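You operate a simulated robot arm through the tools that you are given. There is no shell and no other tool.

You are at the controls of a simulated robot arm. One attempt, no reset.

## Task
Pump 3 strokes of herb sauce into the green turntable cup and set it on the white cup tray.
Fine: turn the cup under the spouts first and out again before you lift it; the other cups stay empty.

The check looks at the end state, three seconds after you hand in, the way a careful person would. Anything else that was tipped, shoved, dropped, spilled or broken makes it a failure.

## Robot
A 6-joint arm with a two-finger parallel gripper, fixed in place. Base frame: the origin is at the foot of the arm, x ahead of it, y to its left, z up; the work surface is at about z = 0.86. Units: m, rad, N and s.
With the tool pointing down near the work surface it reaches from about 0.24 to 0.64 m from the base axis. Its first joint turns from -1.152 to 1.152 rad. Payload 2.7 kg.
The TCP is the grasp point between the finger pads, 0.023 m short of the fingertips. In the tool frame z runs along the fingers and y along their closing line. The gripper opens to 0.094 m. The fingers are 0.038 m wide and 0.01 m thick; the gripper's body (0.054 by 0.096 m) begins 0.039 m behind the TCP.
Orientation is told as [roll, pitch, yaw] about the base's x, y, z axes, in that order, counted from this pose: with the fingers straight down and closing along the base's y, the tool's x points along the base's -x, its y along +y and its z along -z.

## Interface
- The arm moves only by the tool arm_command. Its argument "plan" is a list of rows, each an object (a shift or turn left out is 0, a gripper value left out holds the last) with "linear": the shift along the tool's x, y, z in m, a list of three; "dr": the turn, a rotation vector about the tool's x, y, z in rad, a list of three; "claw": the gripper command, from -1 (shut) to 1 (fully open), values between in proportion. In form: [{"linear": [tx, ty, tz], "dr": [rx, ry, rz], "claw": claw}, ...]. A call has 1 to 20 rows; each row is the pose to reach, as a shift and turn from the pose commanded when the call began, along the tool's axes at that moment. Rows are played at 5 a second. More than 0.05 m and 0.15 rad between two rows, or a gripper value outside its range, and nothing of the call is played. Where a pose cannot be reached the arm comes as near as it can. A force on the tool above 40 N (or 10 N above the force at the start of the call, whichever is more), or a blocked arm, ends the call early, and 0.2 s more pass. The fingers move at their own pace (about 0.045 m/s each) and stop on an object; they squeeze with about 44 N. The grip force told is the motor's: it shows also when the fingers shut on nothing. Time passes only in rows, and 0.2 s behind the last, so rows that repeat a pose let the fingers close. The reply holds the time, the measured pose of the TCP, the force on the tool along the base axes, the opening and the grip force, in the units named above and with some noise, with the torque about the TCP (base axes, N m) and any sound that the robot's microphone picked up, and new pictures: "show" is both (left out), scene, wrist or none.
- Cameras (640 x 400 px; columns grow to the right, rows downward): "scene" is fixed at [0.0691, -0.4221, 1.418]; the picture's right is [0.84, -0.54, 0.00], its down [-0.23, -0.35, -0.91] and it looks along [0.49, 0.76, -0.42] (base axes); focal length 357 px, centre (320, 200). "wrist" rides on the gripper at [0.087, 0.016, -0.074] in the tool frame; the picture's right is [-0.18, 0.98, 0.00], its down [-0.58, -0.11, -0.81] and it looks along [-0.79, -0.15, 0.59] (tool axes); focal length 243 px, centre (320, 200). There is no depth. A picture from a camera that has moved, and an enlarged one, comes with that camera's place and axes in the base frame and with its lens.
- inspect(camera, box): a new picture of the part [left, top, right, bottom] of that camera's present view, enlarged. It takes no simulated time.
- hand_in(): hands the job in; it is judged then, once.

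Nothing tells you positions but the pictures and the camera data. Unless the task says otherwise, let go and move clear before handing in.

The tools are called as a command line: name --argument value ..., lists and objects as JSON in quotes. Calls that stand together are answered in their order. arm_command: Moves the arm, as the interface text tells. Its arguments: {"type":"object","properties":{"plan":{"type":"array"},"show":{"type":"string","enum":["both","scene","wrist","none"]}},"required":["plan"]} The other tools are called the same way: inspect (camera, box) takes an enlarged picture of a part of a camera's view; hand_in () hands the job in.

At the start:

```text
t: 0.0
tcp_pos: [0.3672, 0.0047, 1.2048]
tcp_rot: [-0.002, -0.001, 0.001]
contact_force: [0.3, -0.1, 0.7]
wrist_torque: [0.02, -0.02, -0.03]
opening: 0.094
gripper_force: 0.1
```

scene: 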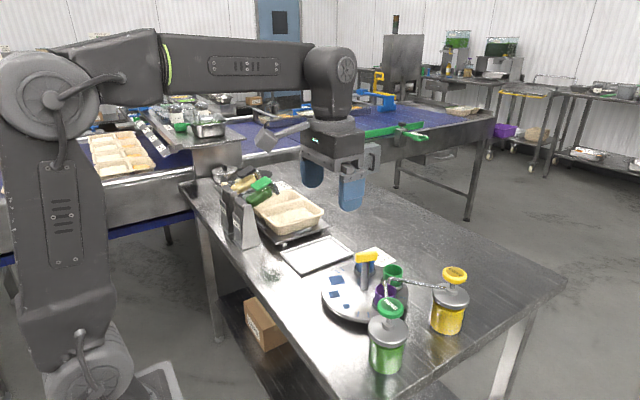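
wrist: 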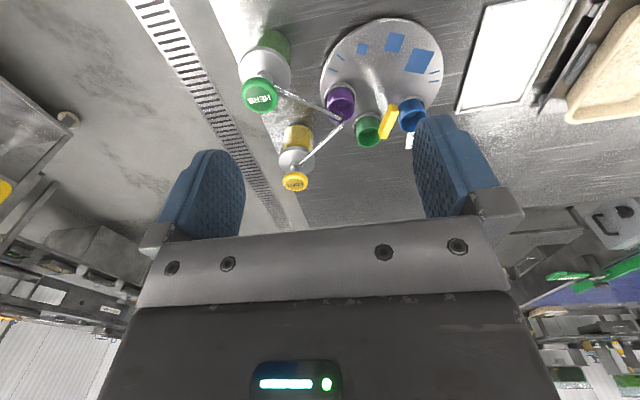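

I see a turntable with three cups (purple, green, blue), a yellow handle on it, two pump dispensers (green "HERB" and yellow), and a white tray. I'll look closer before moving.

inspect --camera "scene" --box '[260, 220, 500, 390]'

inspect --camera "wrist" --box '[220, 0, 480, 200]'

inspect --camera "scene" --box '[180, 160, 400, 300]'

```text
2.35 times, centred on (380, 305) of scene
camera zoom: at [0.0691, -0.4221, 1.418], right [0.84, -0.54, 0.0], down [-0.23, -0.35, -0.91], along [0.49, 0.76, -0.42], focal length 840 px, centre (179, -47)
```

zoom: 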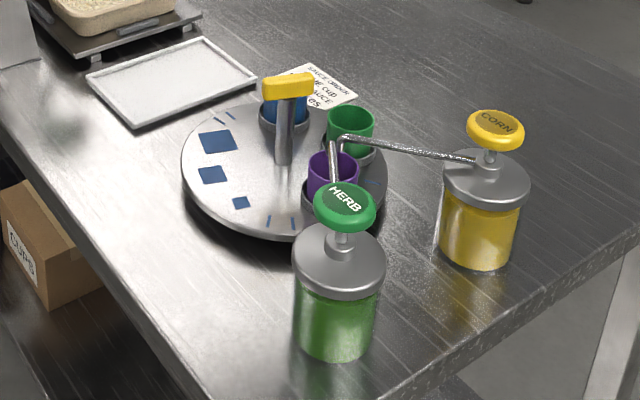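

```text
2.00 times, centred on (350, 100) of wrist
camera zoom: at [0.2807, 0.0216, 1.2791], right [0.18, 0.98, 0.0], down [0.58, -0.11, 0.81], along [0.79, -0.15, -0.59], focal length 485 px, centre (260, 400)
```

zoom: 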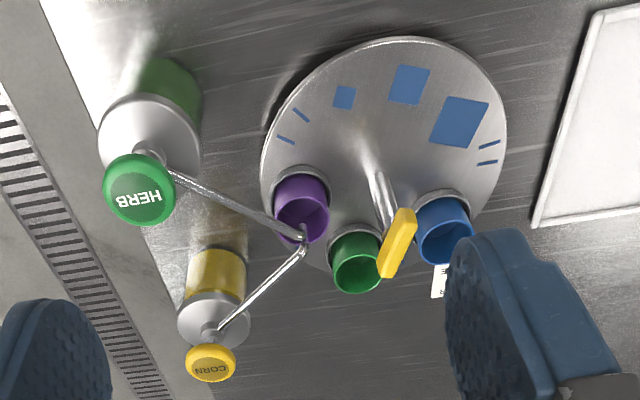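

```text
2.86 times, centred on (290, 230) of scene
camera zoom: at [0.0691, -0.4221, 1.418], right [0.84, -0.54, 0.0], down [-0.23, -0.35, -0.91], along [0.49, 0.76, -0.42], focal length 1020 px, centre (406, 114)
```

zoom: 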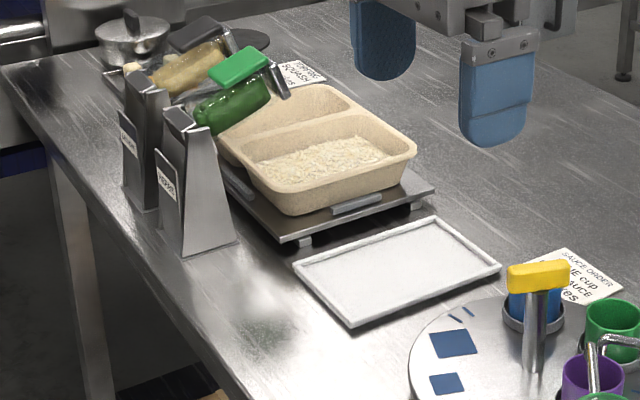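

The turntable centre looks to be near (0.518, 0.08), with the yellow T-handle at z≈0.97. The HERB pump top is near (0.432, -0.083, 0.99) and the spouts end over the purple cup, so I'm zooming in more to refine this.

inspect --camera "scene" --box '[340, 240, 420, 290]'

inspect --camera "scene" --box '[340, 270, 480, 380]'

inspect --camera "wrist" --box '[310, 70, 440, 150]'

inspect --camera "wrist" --box '[225, 25, 355, 195]'

```text
8.00 times, centred on (380, 265) of scene
camera zoom: at [0.0691, -0.4221, 1.418], right [0.84, -0.54, 0.0], down [-0.23, -0.35, -0.91], along [0.49, 0.76, -0.42], focal length 2856 px, centre (-160, -320)
```

zoom: 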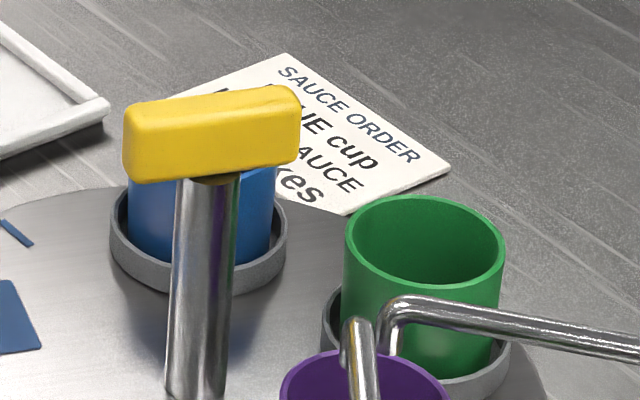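

```text
3.64 times, centred on (410, 325) of scene
camera zoom: at [0.0691, -0.4221, 1.418], right [0.84, -0.54, 0.0], down [-0.23, -0.35, -0.91], along [0.49, 0.76, -0.42], focal length 1298 px, centre (-7, -254)
```

zoom: 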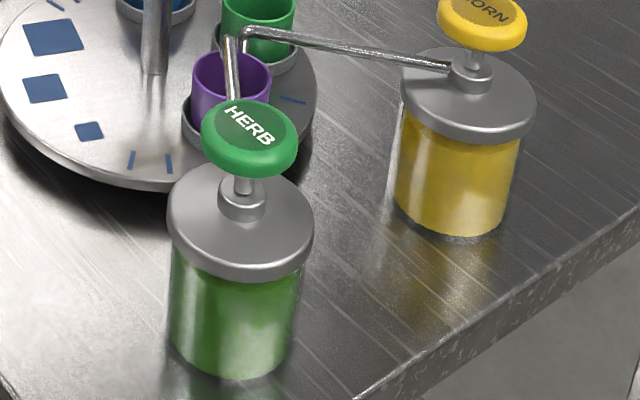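

```text
4.92 times, centred on (375, 110) of wrist
camera zoom: at [0.2807, 0.0216, 1.2791], right [0.18, 0.98, 0.0], down [0.58, -0.11, 0.81], along [0.79, -0.15, -0.59], focal length 1194 px, centre (49, 643)
```

zoom: 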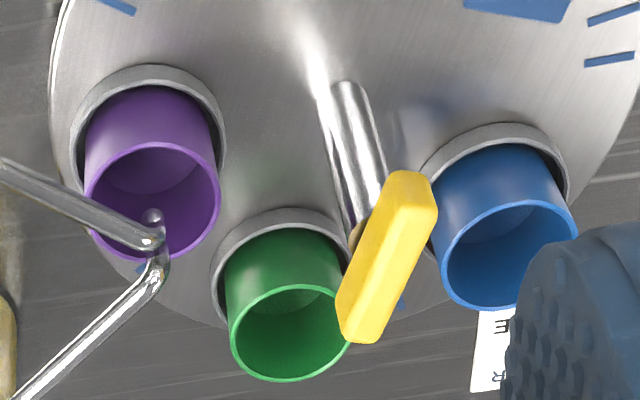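

```text
2.35 times, centred on (290, 110) of wrist
camera zoom: at [0.2807, 0.0216, 1.2791], right [0.18, 0.98, 0.0], down [0.58, -0.11, 0.81], along [0.79, -0.15, -0.59], focal length 571 px, centre (391, 412)
```

zoom: 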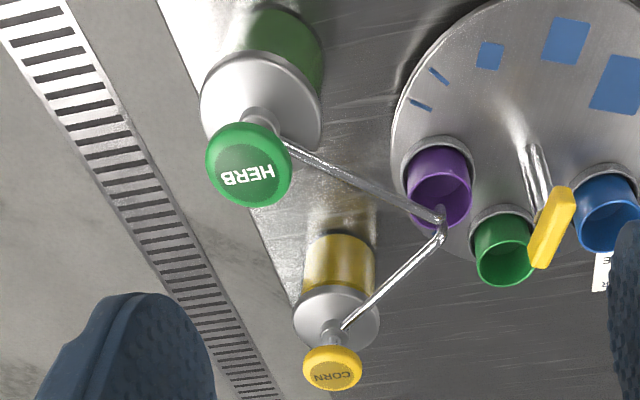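

The note by the turntable seems to mention a BLUE cup, but your instruction says green, so I'm using the green cup. By my estimate the centre is (0.516, 0.080) and the cups sit about 72° apart, with purple under the spouts and green at about -20°. Next I move above the handle and line up the gripper with the bar.

arm_command --plan '[{"linear": [-0.025, 0.0125, 0.02], "dr": [0, 0, 0.055], "claw": 0.2}, {"linear": [-0.05, 0.025, 0.04], "dr": [0, 0, 0.11], "claw": 0.2}, {"linear": [-0.075, 0.0375, 0.06], "dr": [0, 0, 0.165], "claw": 0.2}, {"linear": [-0.1, 0.05, 0.08], "dr": [0, 0, 0.22], "claw": 0.2}, {"linear": [-0.125, 0.0625, 0.1], "dr": [0, 0, 0.275], "claw": 0.2}, {"linear": [-0.149, 0.075, 0.12], "dr": [0, 0, 0.33], "claw": 0.2}, {"linear": [-0.149, 0.075, 0.14], "dr": [0, 0, 0.33], "claw": 0.2}, {"linear": [-0.149, 0.075, 0.14], "dr": [0, 0, 0.33], "claw": 0.2}]'

```text
t: 1.8
tcp_pos: [0.5173, 0.0795, 1.0645]
tcp_rot: [-0.001, 0.0, -0.33]
contact_force: [-0.6, -0.1, -0.5]
wrist_torque: [-0.01, 0.0, -0.01]
opening: 0.0564
gripper_force: 0.0
camera wrist: at [0.4399, 0.1231, 1.1391], right [0.49, 0.87, 0.0], down [0.51, -0.29, 0.81], along [0.7, -0.4, -0.59], focal length 243 px, centre (320, 200)
```

scene: 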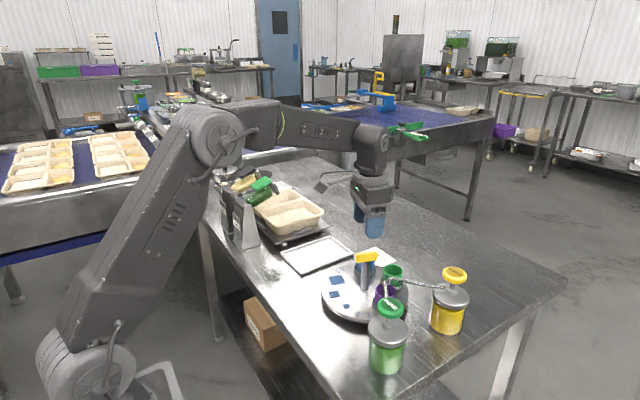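
wrist: 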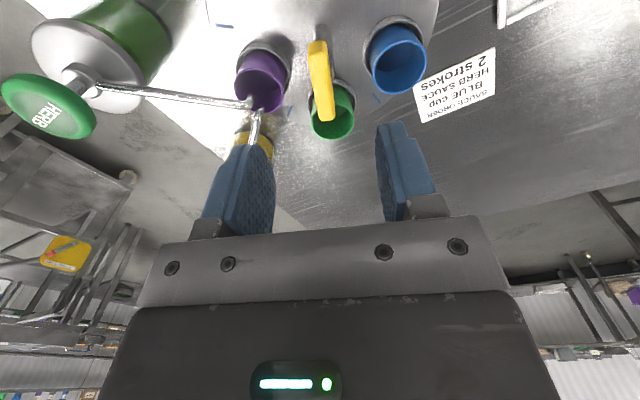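

The note reads "BLUE cup, HERB SAUCE, 2 strokes", which differs from your order (green, 3 strokes), and I follow yours. I'll check the alignment of the bar closely before descending.

inspect --camera "wrist" --box '[220, 20, 440, 150]'

inspect --camera "scene" --box '[310, 190, 450, 300]'

```text
2.91 times, centred on (330, 85) of wrist
camera zoom: at [0.4399, 0.1231, 1.1391], right [0.49, 0.87, 0.0], down [0.51, -0.29, 0.81], along [0.7, -0.4, -0.59], focal length 706 px, centre (291, 534)
```

zoom: 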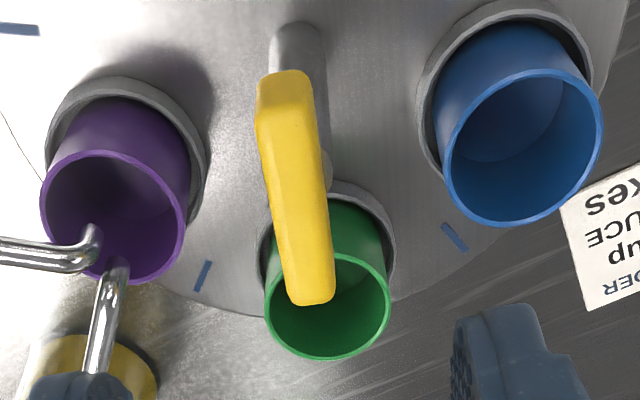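

```text
3.64 times, centred on (380, 245) of scene
camera zoom: at [0.0691, -0.4221, 1.418], right [0.84, -0.54, 0.0], down [-0.23, -0.35, -0.91], along [0.49, 0.76, -0.42], focal length 1298 px, centre (102, 36)
```

zoom: 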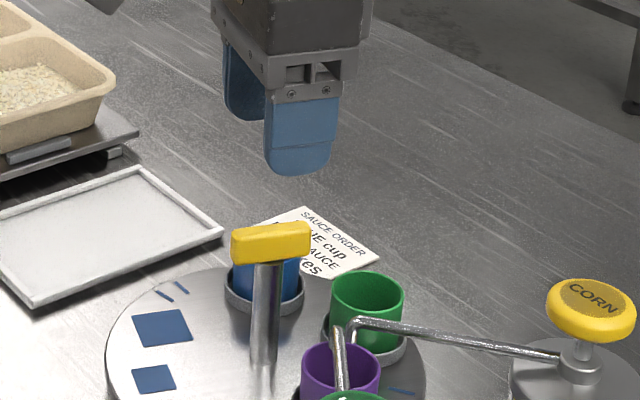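

The bar is centred under the gripper and about 0.05 rad further round. I'll adjust the yaw slightly, descend onto the bar and close.

arm_command --plan '[{"linear": [0, 0.001, 0.02], "dr": [0, 0, 0.025], "claw": 0.2}, {"linear": [0, 0.0015, 0.045], "dr": [0, 0, 0.045], "claw": 0.2}, {"linear": [0, 0.0015, 0.07], "dr": [0, 0, 0.045], "claw": 0.2}, {"linear": [0, 0.0015, 0.085], "dr": [0, 0, 0.045], "claw": 0.2}, {"linear": [0, 0.0015, 0.092], "dr": [0, 0, 0.045], "claw": 0.2}, {"linear": [0, 0.0015, 0.092], "dr": [0, 0, 0.045], "claw": 0.2}]'

```text
t: 3.2
tcp_pos: [0.5172, 0.0814, 0.9726]
tcp_rot: [0.001, -0.001, -0.376]
contact_force: [0.6, 0.7, 0.0]
wrist_torque: [-0.02, 0.0, 0.0]
opening: 0.0564
gripper_force: 0.1
camera wrist: at [0.4424, 0.1281, 1.0467], right [0.53, 0.85, 0.0], down [0.5, -0.31, 0.81], along [0.68, -0.43, -0.59], focal length 243 px, centre (320, 200)
```

scene: 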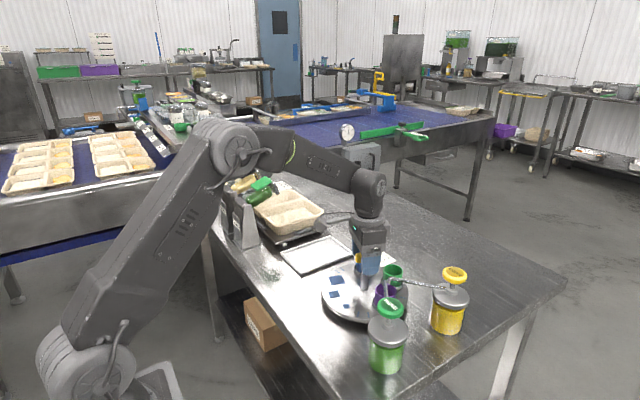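
wrist: 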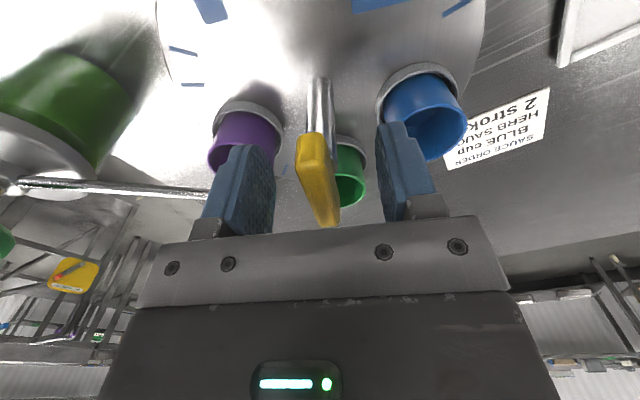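

The bar sits between the pads, clear of the spouts and cups. I'll close on it now.

arm_command --plan '[{"claw": -0.4}, {"claw": -1}, {"claw": -1}, {"claw": -1}, {"claw": -1}]'

```text
t: 4.4
tcp_pos: [0.5175, 0.0802, 0.9726]
tcp_rot: [-0.001, -0.001, -0.375]
contact_force: [1.0, 0.0, -0.3]
wrist_torque: [-0.25, 0.1, -0.05]
opening: 0.0174
gripper_force: 45.2
camera wrist: at [0.4424, 0.1281, 1.0468], right [0.53, 0.85, 0.0], down [0.5, -0.31, 0.81], along [0.68, -0.43, -0.59], focal length 243 px, centre (320, 200)
```

scene: 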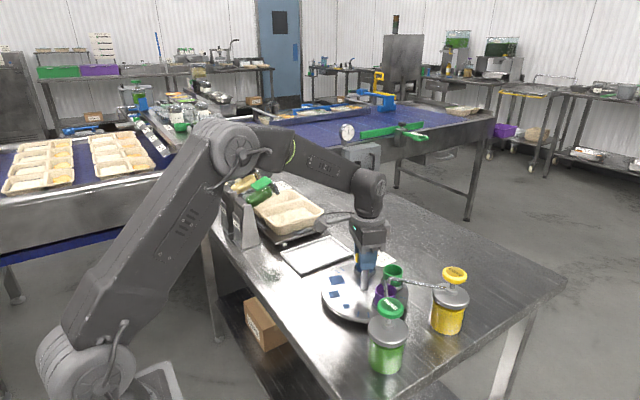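
wrist: 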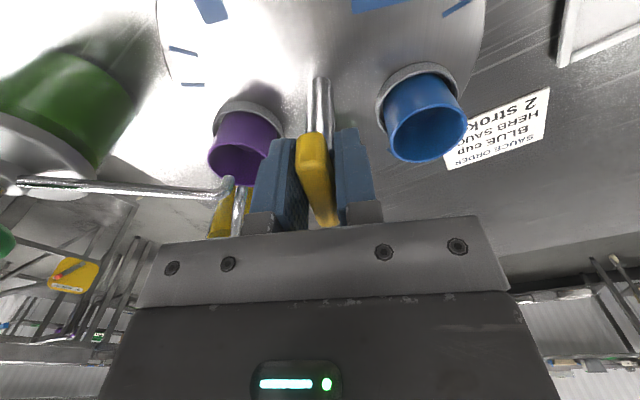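

Gripped. I'll turn clockwise (seen from above) about half the way first, slowly, and watch forces.

arm_command --plan '[{"dr": [0, 0, 0.06]}, {"dr": [0, 0, 0.12]}, {"dr": [0, 0, 0.18]}, {"dr": [0, 0, 0.24]}, {"dr": [0, 0, 0.3]}, {"dr": [0, 0, 0.36]}, {"dr": [0, 0, 0.42]}, {"dr": [0, 0, 0.48]}, {"dr": [0, 0, 0.54]}, {"dr": [0, 0, 0.6]}, {"dr": [0, 0, 0.6]}]'

```text
t: 6.8
tcp_pos: [0.5179, 0.0821, 0.9718]
tcp_rot: [0.003, 0.0, -0.976]
contact_force: [20.5, 4.7, -18.0]
wrist_torque: [0.23, 0.1, 0.04]
opening: 0.0176
gripper_force: 44.9
camera wrist: at [0.4827, 0.1632, 1.0469], right [0.92, 0.4, 0.0], down [0.23, -0.54, 0.81], along [0.32, -0.74, -0.59], focal length 243 px, centre (320, 200)
```

scene: 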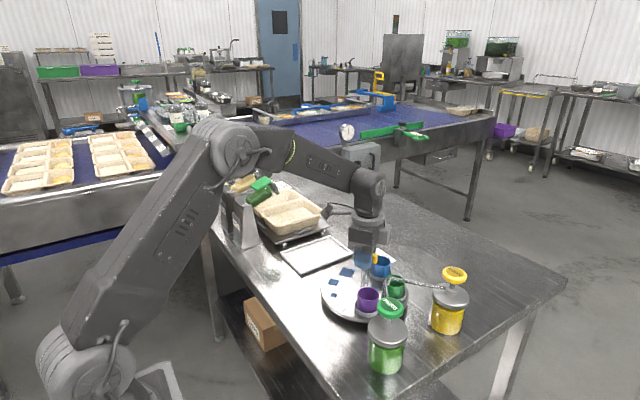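
wrist: 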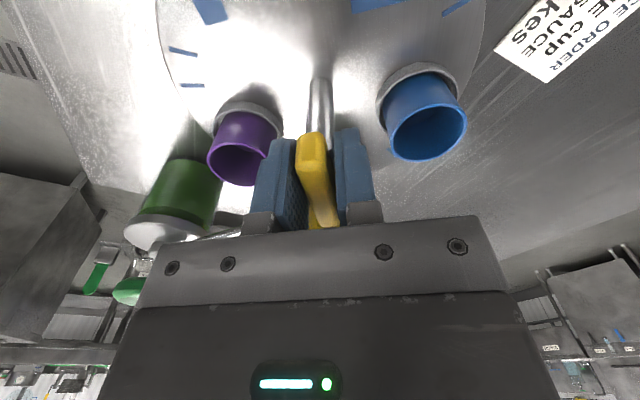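

Turning works, with some lateral load showing. I'll check for contact before going on.

inspect --camera "scene" --box '[310, 190, 450, 330]'

arm_command --plan '[{"linear": [-0.0002, 0.0008, 0.0008], "dr": [0, 0, 0]}, {"linear": [-0.0002, 0.0008, 0.0008], "dr": [0, 0, 0]}]' --show "none"

```text
2.86 times, centred on (380, 260) of scene
camera zoom: at [0.07, -0.4219, 1.418], right [0.84, -0.54, 0.0], down [-0.23, -0.35, -0.91], along [0.49, 0.76, -0.42], focal length 1020 px, centre (149, 29)
```

zoom: 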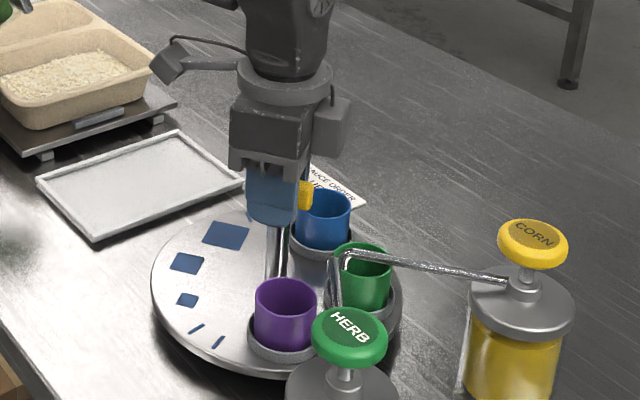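

```text
t: 7.4
tcp_pos: [0.5187, 0.0818, 0.9719]
tcp_rot: [0.0, -0.001, -0.974]
contact_force: [9.2, 5.9, -9.5]
wrist_torque: [-0.54, -0.38, 0.02]
opening: 0.0178
gripper_force: 44.5
```

The load dropped, so it was only a slight axis offset. I'm continuing the turn.

arm_command --plan '[{"linear": [-0.0002, 0.0005, 0.0003], "dr": [0, 0, 0.06]}, {"linear": [-0.0002, 0.0005, 0.0003], "dr": [0, 0, 0.12]}, {"linear": [-0.0002, 0.0005, 0.0003], "dr": [0, 0, 0.18]}, {"linear": [-0.0002, 0.0005, 0.0003], "dr": [0, 0, 0.24]}, {"linear": [-0.0002, 0.0005, 0.0003], "dr": [0, 0, 0.3]}, {"linear": [-0.0002, 0.0005, 0.0003], "dr": [0, 0, 0.36]}, {"linear": [-0.0002, 0.0005, 0.0003], "dr": [0, 0, 0.36]}]'

```text
t: 9.0
tcp_pos: [0.5197, 0.0829, 0.9728]
tcp_rot: [0.003, 0.0, -1.335]
contact_force: [13.7, 11.5, 1.4]
wrist_torque: [-0.12, -0.12, 0.01]
opening: 0.0176
gripper_force: 44.4
camera wrist: at [0.5141, 0.1708, 1.047], right [1.0, 0.05, 0.0], down [0.03, -0.59, 0.81], along [0.04, -0.8, -0.59], focal length 243 px, centre (320, 200)
```

scene: 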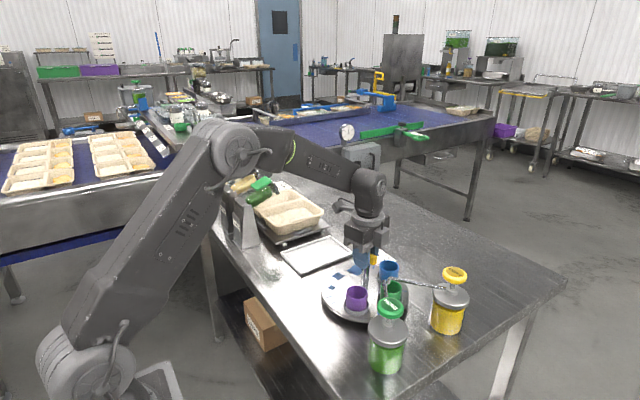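
wrist: 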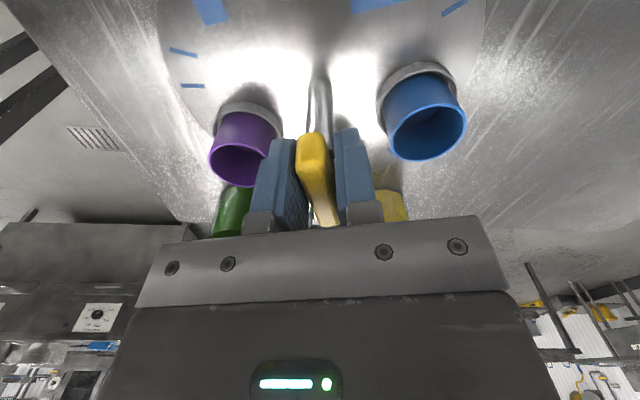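

About 55° done; green is nearing the spouts. I'll finish the turn with a small relief shift.

arm_command --plan '[{"linear": [0.0004, 0.0008, 0], "dr": [0, 0, 0.06]}, {"linear": [0.0004, 0.0008, 0], "dr": [0, 0, 0.12]}, {"linear": [0.0004, 0.0008, 0], "dr": [0, 0, 0.18]}, {"linear": [0.0004, 0.0008, 0], "dr": [0, 0, 0.24]}, {"linear": [0.0004, 0.0008, 0], "dr": [0, 0, 0.28]}, {"linear": [0.0004, 0.0008, 0], "dr": [0, 0, 0.28]}]'

inspect --camera "scene" --box '[320, 230, 460, 340]'

```text
t: 10.4
tcp_pos: [0.5196, 0.0835, 0.9723]
tcp_rot: [0.003, 0.0, -1.617]
contact_force: [14.5, 8.0, 9.6]
wrist_torque: [-0.48, -0.04, 0.02]
opening: 0.0176
gripper_force: 44.8
camera wrist: at [0.5393, 0.1687, 1.047], right [0.97, -0.23, 0.0], down [-0.14, -0.58, 0.81], along [-0.18, -0.78, -0.59], focal length 243 px, centre (320, 200)
```

scene: 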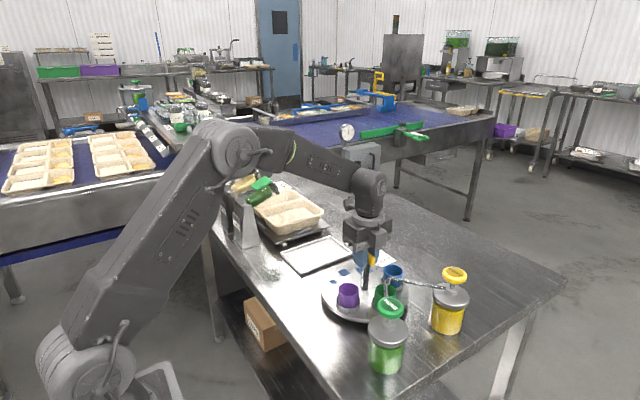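
wrist: 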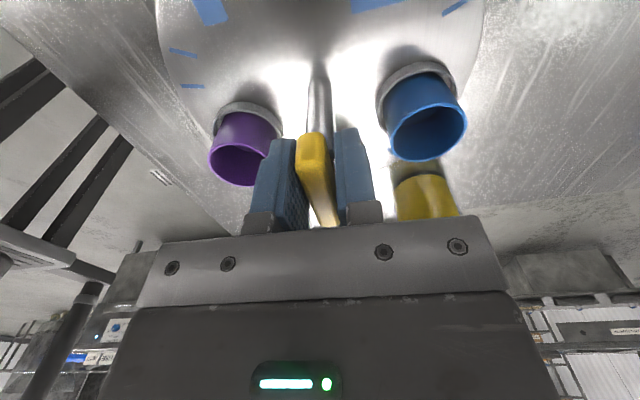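

```text
3.64 times, centred on (390, 285) of scene
camera zoom: at [0.0693, -0.4219, 1.418], right [0.84, -0.54, 0.0], down [-0.23, -0.35, -0.91], along [0.49, 0.76, -0.42], focal length 1298 px, centre (66, -109)
```

zoom: 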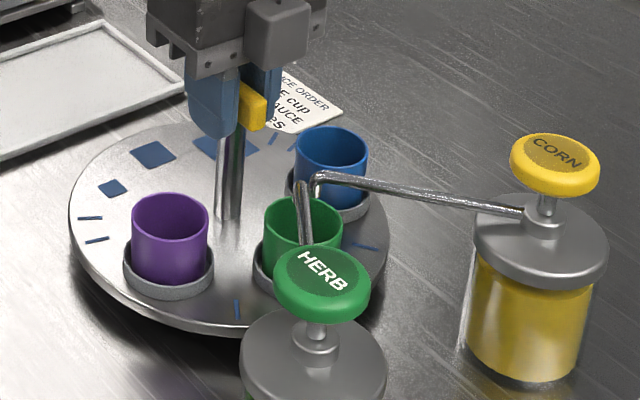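

Green's rim is now where purple's was under the spouts, to within about a pixel. I'll release the handle and rise straight up.

arm_command --plan '[{"claw": -0.5}, {"claw": 0.1}, {"claw": 0.1}, {"claw": 0.1}, {"linear": [0, 0, -0.02], "claw": 0.1}, {"linear": [0, 0, -0.05], "claw": 0.1}, {"linear": [0, 0, -0.09], "claw": 0.1}, {"linear": [0, 0, -0.13], "claw": 0.1}, {"linear": [0, 0, -0.13], "claw": 0.1}]'

inspect --camera "scene" --box '[320, 230, 460, 340]'

inspect --camera "wrist" --box '[180, 0, 480, 200]'

```text
t: 12.4
tcp_pos: [0.5184, 0.0822, 1.1012]
tcp_rot: [0.0, 0.0, -1.614]
contact_force: [-0.4, -1.1, 0.2]
wrist_torque: [0.02, 0.0, 0.0]
opening: 0.0518
gripper_force: 0.0
camera wrist: at [0.5384, 0.1682, 1.1766], right [0.97, -0.23, 0.0], down [-0.14, -0.58, 0.81], along [-0.18, -0.79, -0.59], focal length 243 px, centre (320, 200)
```

scene: 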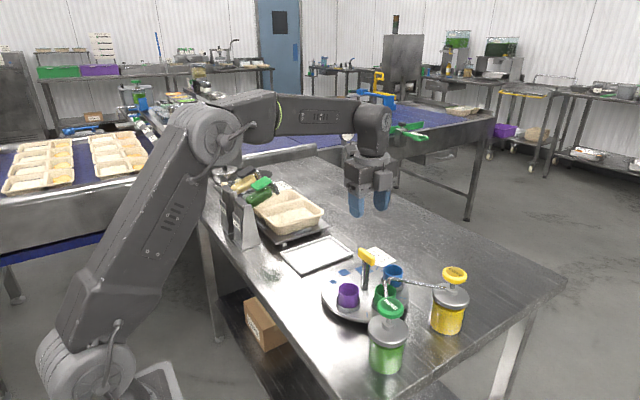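
wrist: 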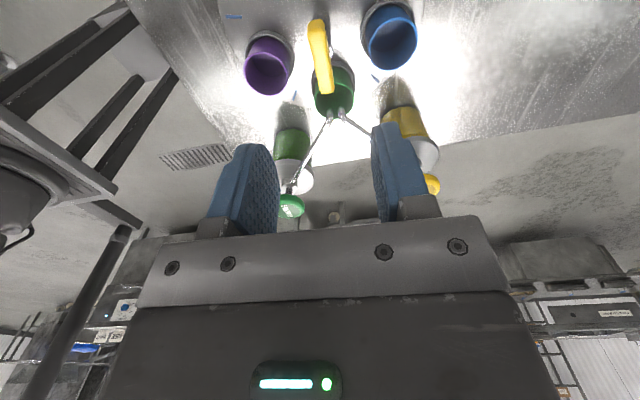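

```text
3.64 times, centred on (390, 285) of scene
camera zoom: at [0.0691, -0.4221, 1.418], right [0.84, -0.54, 0.0], down [-0.23, -0.35, -0.91], along [0.49, 0.76, -0.42], focal length 1298 px, centre (66, -109)
```

zoom: 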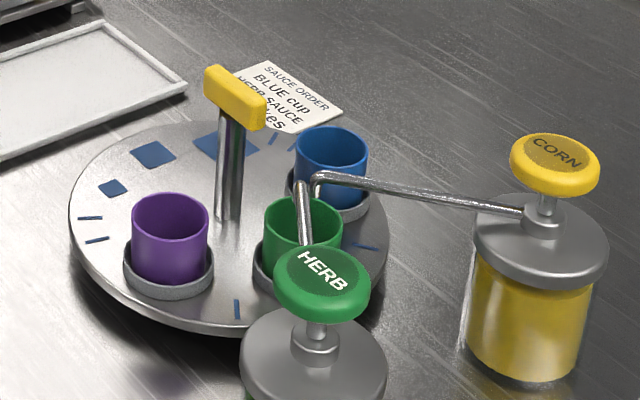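

```text
2.00 times, centred on (330, 100) of wrist
camera zoom: at [0.5384, 0.1682, 1.1766], right [0.97, -0.23, 0.0], down [-0.14, -0.58, 0.81], along [-0.18, -0.79, -0.59], focal length 485 px, centre (300, 400)
```

zoom: 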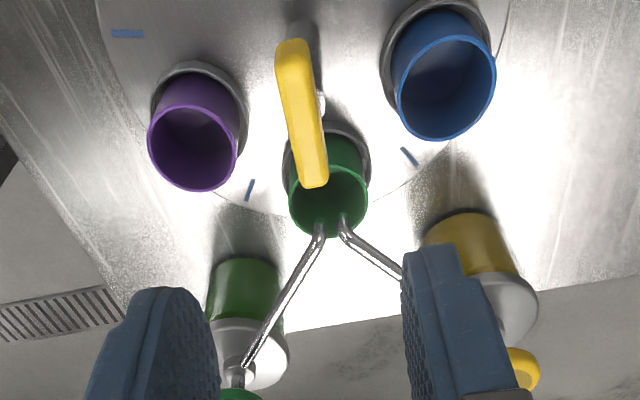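

Green is under both spouts. I'll zoom once more to confirm the HERB tip lies inside the green rim before pumping.

inspect --camera "wrist" --box '[290, 60, 390, 130]'

inspect --camera "scene" --box '[360, 270, 430, 320]'

```text
5.71 times, centred on (340, 95) of wrist
camera zoom: at [0.5384, 0.1682, 1.1766], right [0.97, -0.23, 0.0], down [-0.14, -0.58, 0.81], along [-0.18, -0.79, -0.59], focal length 1386 px, centre (206, 800)
```

zoom: 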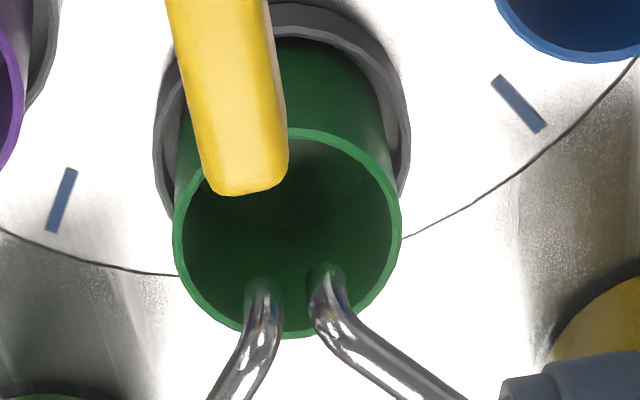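

```text
8.00 times, centred on (395, 295) of scene
camera zoom: at [0.0691, -0.4221, 1.418], right [0.84, -0.54, 0.0], down [-0.23, -0.35, -0.91], along [0.49, 0.76, -0.42], focal length 2856 px, centre (-280, -560)
```

zoom: 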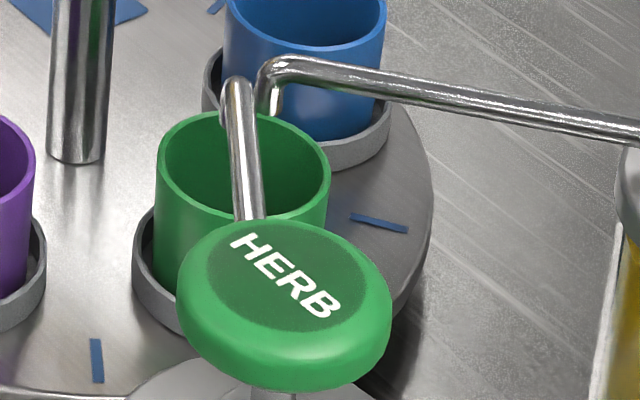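

The HERB tip is well inside the green rim. Next I move over the HERB pump at about (0.432, -0.082) with fingers closed, unwinding the wrist to yaw 0.

arm_command --plan '[{"linear": [-0.0099, -0.0047, 0], "dr": [0, 0, -0.095], "claw": -1}, {"linear": [-0.0197, -0.0093, 0], "dr": [0, 0, -0.19], "claw": -1}, {"linear": [-0.0296, -0.014, 0], "dr": [0, 0, -0.285], "claw": -1}, {"linear": [-0.0395, -0.0186, 0], "dr": [0, 0, -0.38], "claw": -1}, {"linear": [-0.0494, -0.0233, 0], "dr": [0, 0, -0.475], "claw": -1}, {"linear": [-0.0592, -0.028, 0], "dr": [0, 0, -0.57], "claw": -1}, {"linear": [-0.0691, -0.0326, 0], "dr": [0, 0, -0.665], "claw": -1}, {"linear": [-0.079, -0.0373, 0], "dr": [0, 0, -0.76], "claw": -1}, {"linear": [-0.0888, -0.0419, 0], "dr": [0, 0, -0.855], "claw": -1}, {"linear": [-0.0987, -0.0466, 0], "dr": [0, 0, -0.95], "claw": -1}, {"linear": [-0.1086, -0.0512, 0], "dr": [0, 0, -1.045], "claw": -1}, {"linear": [-0.1185, -0.0559, 0], "dr": [0, 0, -1.14], "claw": -1}, {"linear": [-0.1283, -0.0606, 0], "dr": [0, 0, -1.235], "claw": -1}, {"linear": [-0.1382, -0.0652, 0], "dr": [0, 0, -1.33], "claw": -1}, {"linear": [-0.1481, -0.0699, 0], "dr": [0, 0, -1.425], "claw": -1}, {"linear": [-0.1579, -0.0745, 0.01], "dr": [0, 0, -1.52], "claw": -1}, {"linear": [-0.1678, -0.0792, 0.02], "dr": [0, 0, -1.614], "claw": -1}, {"linear": [-0.1678, -0.0792, 0.04], "dr": [0, 0, -1.614], "claw": -1}, {"linear": [-0.1678, -0.0792, 0.04], "dr": [0, 0, -1.614], "claw": -1}]'

inspect --camera "scene" --box '[320, 240, 460, 380]'

inspect --camera "wrist" --box '[220, 0, 480, 200]'

```text
t: 16.4
tcp_pos: [0.4319, -0.0813, 1.0618]
tcp_rot: [-0.001, 0.0, 0.0]
contact_force: [0.0, 0.0, 0.1]
wrist_torque: [0.01, 0.01, 0.03]
opening: 0.0
gripper_force: 42.6
camera wrist: at [0.346, -0.0654, 1.1356], right [0.18, 0.98, 0.0], down [0.58, -0.11, 0.81], along [0.79, -0.15, -0.59], focal length 243 px, centre (320, 200)
```

scene: 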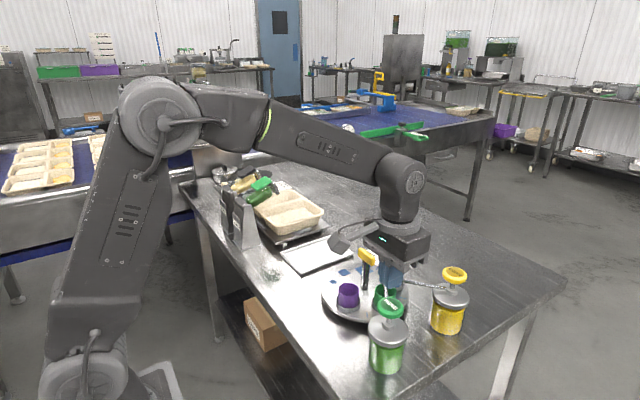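
wrist: 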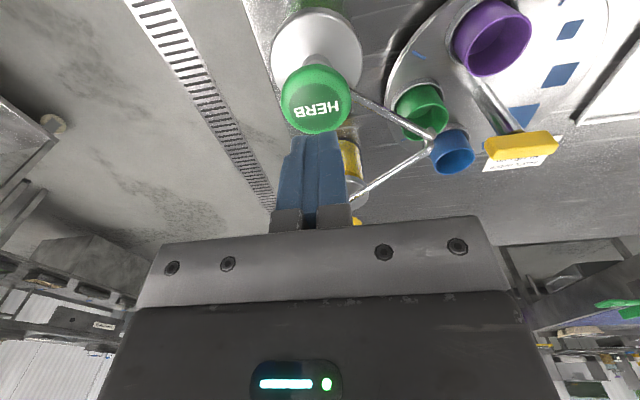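

```text
2.86 times, centred on (390, 310) of scene
camera zoom: at [0.0691, -0.4221, 1.418], right [0.84, -0.54, 0.0], down [-0.23, -0.35, -0.91], along [0.49, 0.76, -0.42], focal length 1020 px, centre (120, -114)
```

zoom: 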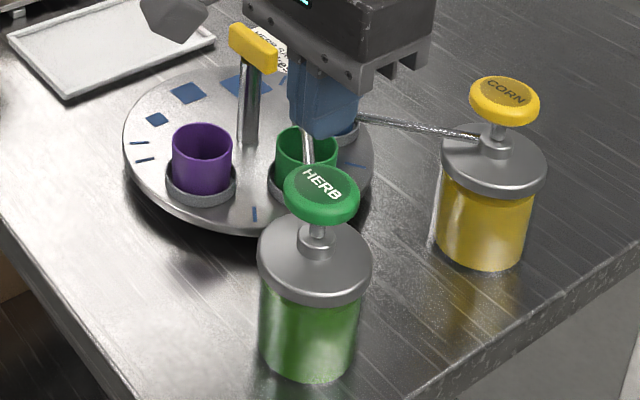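

```text
2.00 times, centred on (350, 100) of wrist
camera zoom: at [0.346, -0.0654, 1.1356], right [0.18, 0.98, 0.0], down [0.58, -0.11, 0.81], along [0.79, -0.15, -0.59], focal length 485 px, centre (260, 400)
```

zoom: 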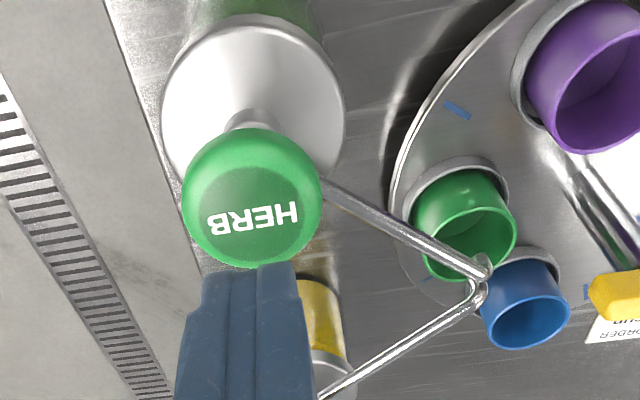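

The fingers are over the HERB button with a small offset to correct. I'll descend to just above contact, then press gently.

arm_command --plan '[{"linear": [-0.0025, -0.003, 0.015], "claw": -1}, {"linear": [-0.0025, -0.003, 0.03], "claw": -1}, {"linear": [-0.0025, -0.003, 0.038], "claw": -1}, {"linear": [-0.0025, -0.003, 0.043], "claw": -1}, {"linear": [-0.0025, -0.003, 0.046], "claw": -1}, {"linear": [-0.0025, -0.003, 0.046], "claw": -1}]'

inspect --camera "scene" --box '[340, 250, 460, 380]'

inspect --camera "wrist" --box '[220, 60, 480, 240]'

```text
t: 17.8
tcp_pos: [0.4351, -0.0843, 1.0148]
tcp_rot: [0.001, -0.002, -0.001]
contact_force: [1.4, 0.9, 3.4]
wrist_torque: [-0.01, 0.05, 0.01]
opening: 0.0
gripper_force: 42.2
camera wrist: at [0.3487, -0.0681, 1.0901], right [0.18, 0.98, 0.0], down [0.58, -0.11, 0.81], along [0.79, -0.15, -0.59], focal length 243 px, centre (320, 200)
```

scene: 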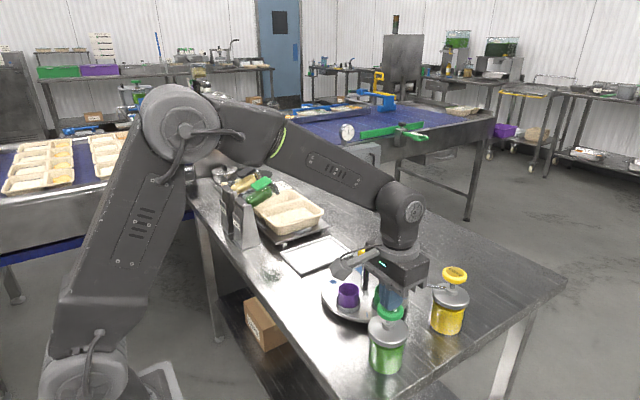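
wrist: 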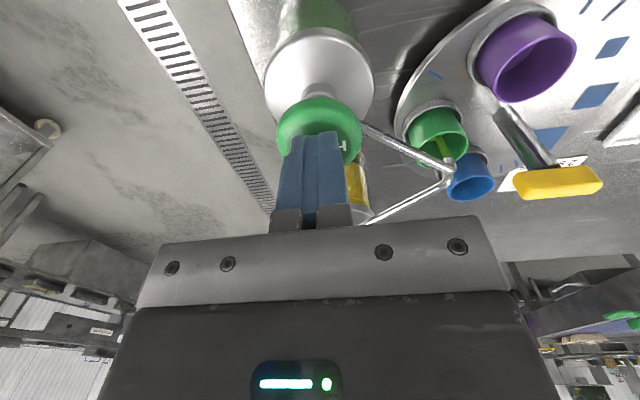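

```text
3.08 times, centred on (400, 315) of scene
camera zoom: at [0.0691, -0.4221, 1.418], right [0.84, -0.54, 0.0], down [-0.23, -0.35, -0.91], along [0.49, 0.76, -0.42], focal length 1098 px, centre (74, -154)
```

zoom: 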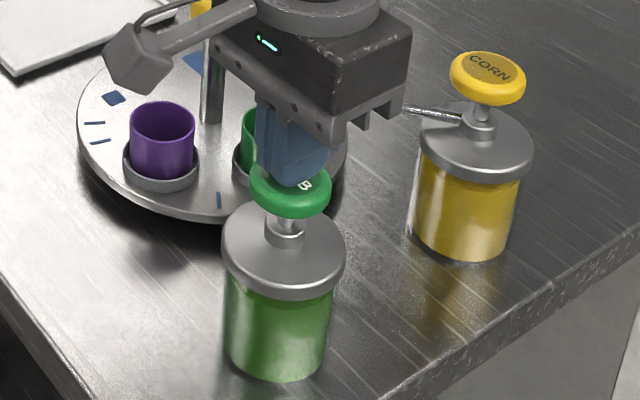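

```text
2.22 times, centred on (350, 150) of wrist
camera zoom: at [0.3487, -0.0681, 1.0901], right [0.18, 0.98, 0.0], down [0.58, -0.11, 0.81], along [0.79, -0.15, -0.59], focal length 539 px, centre (253, 311)
```

zoom: 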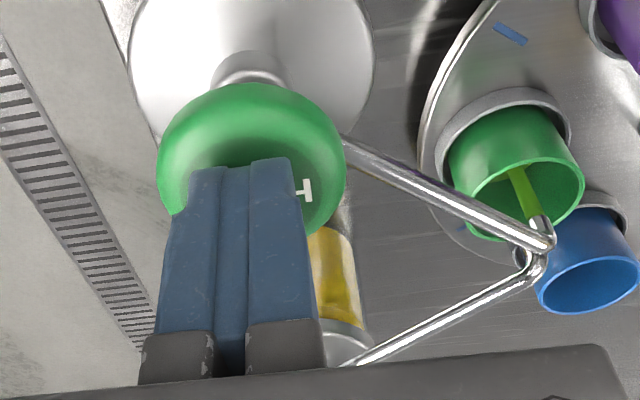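

Sauce has started streaming from the HERB spout into the green cup with the first bit of travel. I'll continue this first stroke down in small steps to find its end.

arm_command --plan '[{"linear": [0, 0, 0.003], "claw": -1}, {"linear": [0, 0, 0.006], "claw": -1}, {"linear": [0, 0, 0.009], "claw": -1}, {"linear": [0, 0, 0.012], "claw": -1}]' --show "wrist"

inspect --camera "wrist" --box '[220, 60, 480, 240]'

inspect --camera "scene" --box '[340, 250, 460, 380]'

```text
t: 18.8
tcp_pos: [0.4348, -0.0847, 1.0057]
tcp_rot: [0.002, -0.003, -0.001]
contact_force: [-1.5, 3.4, 19.7]
wrist_torque: [0.06, 0.38, -0.14]
opening: 0.0
gripper_force: 42.1
camera wrist: at [0.3485, -0.068, 1.0795], right [0.18, 0.98, 0.0], down [0.58, -0.11, 0.81], along [0.79, -0.15, -0.59], focal length 243 px, centre (320, 200)
```

wrist: 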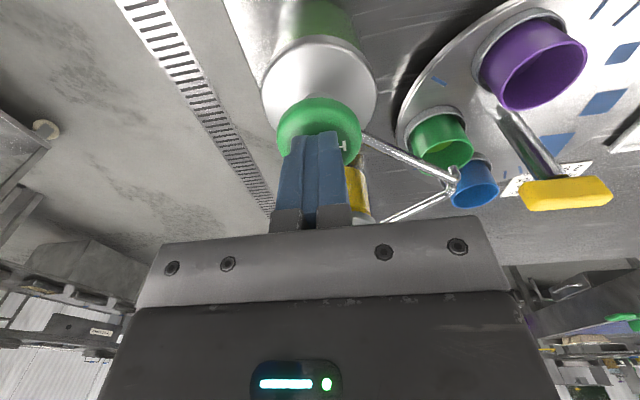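

```text
2.22 times, centred on (350, 150) of wrist
camera zoom: at [0.3485, -0.068, 1.0795], right [0.18, 0.98, 0.0], down [0.58, -0.11, 0.81], along [0.79, -0.15, -0.59], focal length 539 px, centre (253, 311)
```

zoom: 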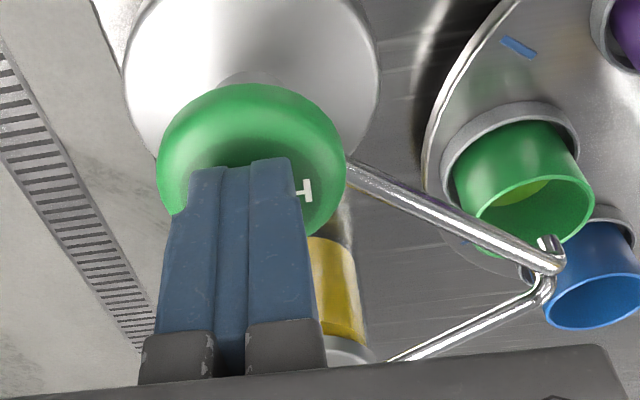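

```text
3.08 times, centred on (400, 315) of scene
camera zoom: at [0.0688, -0.422, 1.418], right [0.84, -0.54, 0.0], down [-0.23, -0.35, -0.91], along [0.49, 0.76, -0.42], focal length 1098 px, centre (74, -154)
```

zoom: 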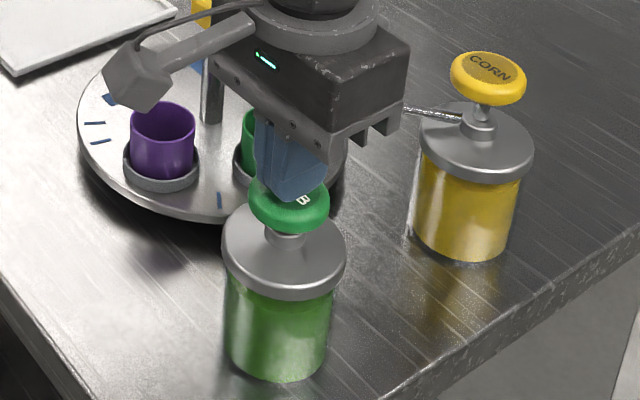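

The first dose is visible in the cup, and 19.7 N suggests I'm near the bottom of the stroke. I'll nudge 1 mm more to confirm the stop.

arm_command --plan '[{"linear": [0, 0, 0.001], "claw": -1}, {"linear": [0, 0, 0.001], "claw": -1}]' --show "none"

```text
t: 19.4
tcp_pos: [0.4356, -0.0849, 1.0039]
tcp_rot: [0.001, -0.005, 0.0]
contact_force: [-4.8, 2.1, 32.2]
wrist_torque: [0.05, 0.5, -0.08]
opening: 0.0
gripper_force: 41.8
```

Force rises steeply, so the stroke is at its stop. I'll release fully and let the button return.

arm_command --plan '[{"linear": [0, 0, -0.006], "claw": -1}, {"linear": [0, 0, -0.014], "claw": -1}, {"linear": [0, 0, -0.022], "claw": -1}, {"linear": [0, 0, -0.03], "claw": -1}, {"linear": [0, 0, -0.034], "claw": -1}, {"linear": [0, 0, -0.034], "claw": -1}, {"linear": [0, 0, -0.034], "claw": -1}]' --show "wrist"

inspect --camera "wrist" --box '[220, 40, 480, 220]'

inspect --camera "scene" --box '[340, 250, 460, 380]'

```text
t: 21.0
tcp_pos: [0.436, -0.0853, 1.0358]
tcp_rot: [0.0, 0.0, -0.001]
contact_force: [0.7, -0.2, 0.4]
wrist_torque: [0.02, -0.01, 0.01]
opening: 0.0002
gripper_force: 41.7
camera wrist: at [0.3486, -0.0684, 1.1108], right [0.19, 0.98, 0.0], down [0.58, -0.11, 0.81], along [0.79, -0.15, -0.59], focal length 243 px, centre (320, 200)
```

wrist: 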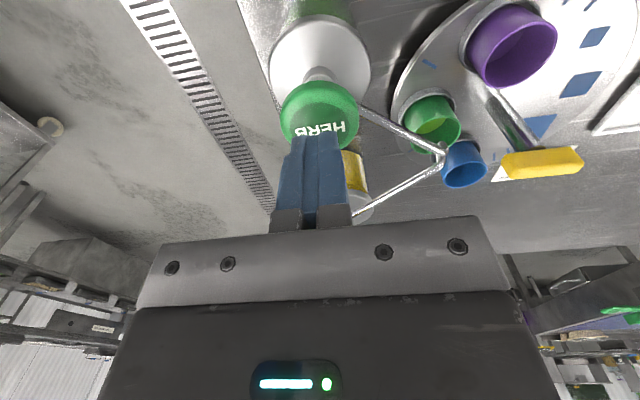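

```text
2.22 times, centred on (350, 130) of wrist
camera zoom: at [0.3486, -0.0684, 1.1108], right [0.19, 0.98, 0.0], down [0.58, -0.11, 0.81], along [0.79, -0.15, -0.59], focal length 539 px, centre (253, 356)
```

zoom: 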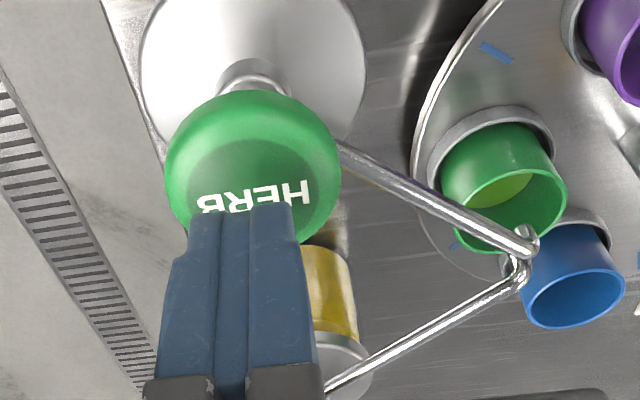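

```text
3.08 times, centred on (400, 315) of scene
camera zoom: at [0.0691, -0.4221, 1.418], right [0.84, -0.54, 0.0], down [-0.23, -0.35, -0.91], along [0.49, 0.76, -0.42], focal length 1098 px, centre (74, -154)
```

zoom: 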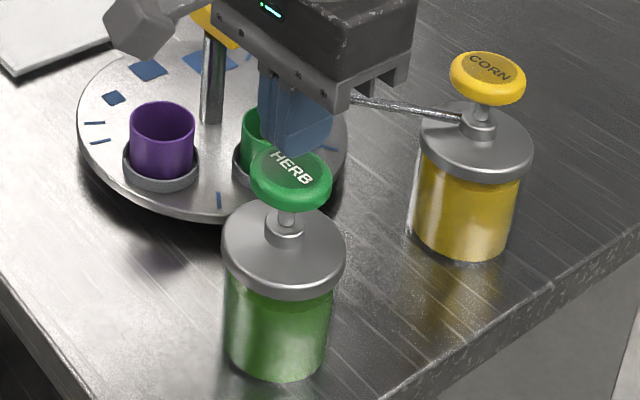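

The button sprang back, one dose is in the cup and the pump didn't shift. Now stroke two: full press, short hold, full release.

arm_command --plan '[{"linear": [0, 0, 0.01], "claw": -1}, {"linear": [0, 0, 0.017], "claw": -1}, {"linear": [0, 0, 0.022], "claw": -1}, {"linear": [0, 0, 0.026], "claw": -1}, {"linear": [0, 0, 0.03], "claw": -1}, {"linear": [0, 0, 0.0325], "claw": -1}, {"linear": [0, 0, 0.0335], "claw": -1}, {"linear": [0, 0, 0.0335], "claw": -1}]' --show "wrist"

inspect --camera "wrist" --box '[220, 60, 480, 240]'

```text
t: 22.8
tcp_pos: [0.436, -0.0855, 1.0048]
tcp_rot: [0.0, -0.007, 0.001]
contact_force: [-0.7, -0.3, 27.7]
wrist_torque: [-0.03, 0.3, -0.02]
opening: 0.0
gripper_force: 42.2
camera wrist: at [0.3483, -0.0681, 1.0789], right [0.18, 0.98, 0.0], down [0.58, -0.11, 0.81], along [0.8, -0.15, -0.59], focal length 243 px, centre (320, 200)
```

wrist: 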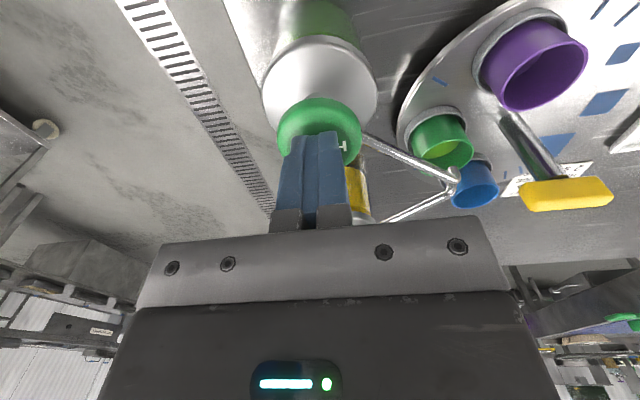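

```text
2.22 times, centred on (350, 150) of wrist
camera zoom: at [0.3483, -0.0681, 1.0789], right [0.18, 0.98, 0.0], down [0.58, -0.11, 0.81], along [0.8, -0.15, -0.59], focal length 539 px, centre (253, 311)
```

zoom: 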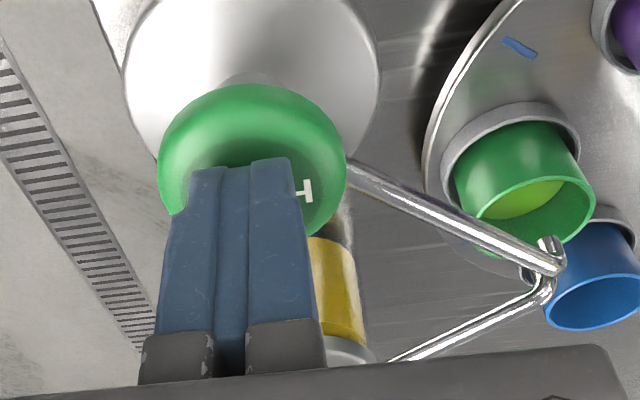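

Stroke two is at the stop at 27.7 N and the sauce level has risen. I'm releasing fully.

arm_command --plan '[{"linear": [0, 0, -0.006], "claw": -1}, {"linear": [0, 0, -0.014], "claw": -1}, {"linear": [0, 0, -0.022], "claw": -1}, {"linear": [0, 0, -0.03], "claw": -1}, {"linear": [0, 0, -0.0335], "claw": -1}, {"linear": [0, 0, -0.0335], "claw": -1}, {"linear": [0, 0, -0.0335], "claw": -1}]' --show "wrist"

inspect --camera "wrist" --box '[220, 40, 480, 220]'

inspect --camera "scene" --box '[340, 250, 460, 380]'

```text
t: 24.4
tcp_pos: [0.4357, -0.0848, 1.0363]
tcp_rot: [0.001, -0.001, -0.001]
contact_force: [-0.3, 0.1, -0.1]
wrist_torque: [-0.02, 0.02, 0.0]
opening: 0.0
gripper_force: 42.1
camera wrist: at [0.348, -0.0675, 1.1109], right [0.19, 0.98, 0.0], down [0.58, -0.11, 0.81], along [0.79, -0.15, -0.59], focal length 243 px, centre (320, 200)
```

wrist: 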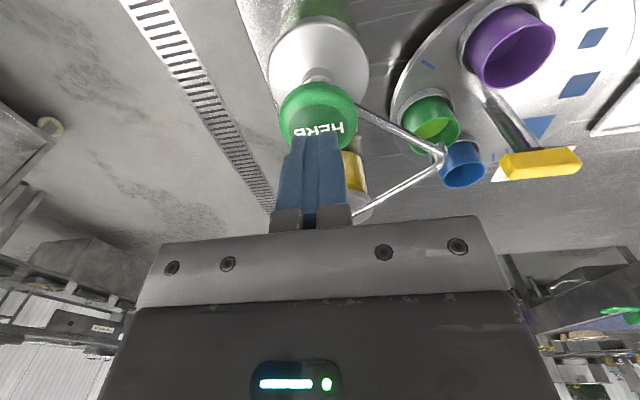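

```text
2.22 times, centred on (350, 130) of wrist
camera zoom: at [0.348, -0.0675, 1.1109], right [0.19, 0.98, 0.0], down [0.58, -0.11, 0.81], along [0.79, -0.15, -0.59], focal length 539 px, centre (253, 356)
```

zoom: 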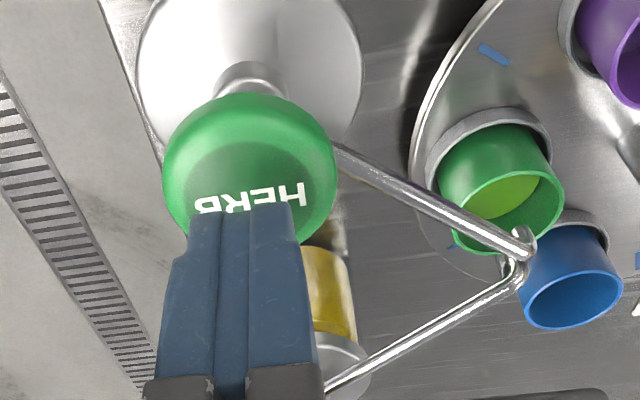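

```text
3.08 times, centred on (400, 315) of scene
camera zoom: at [0.0691, -0.4221, 1.418], right [0.84, -0.54, 0.0], down [-0.23, -0.35, -0.91], along [0.49, 0.76, -0.42], focal length 1098 px, centre (74, -154)
```

zoom: 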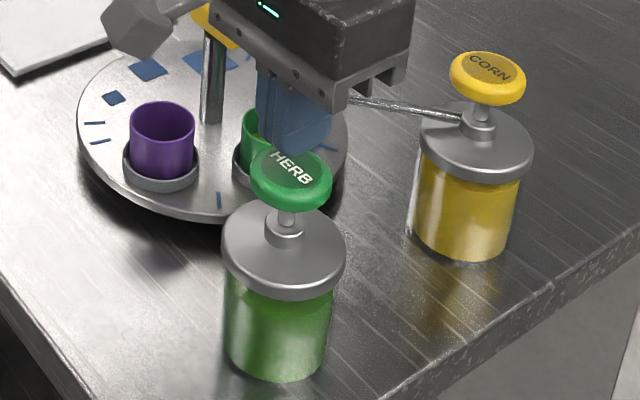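

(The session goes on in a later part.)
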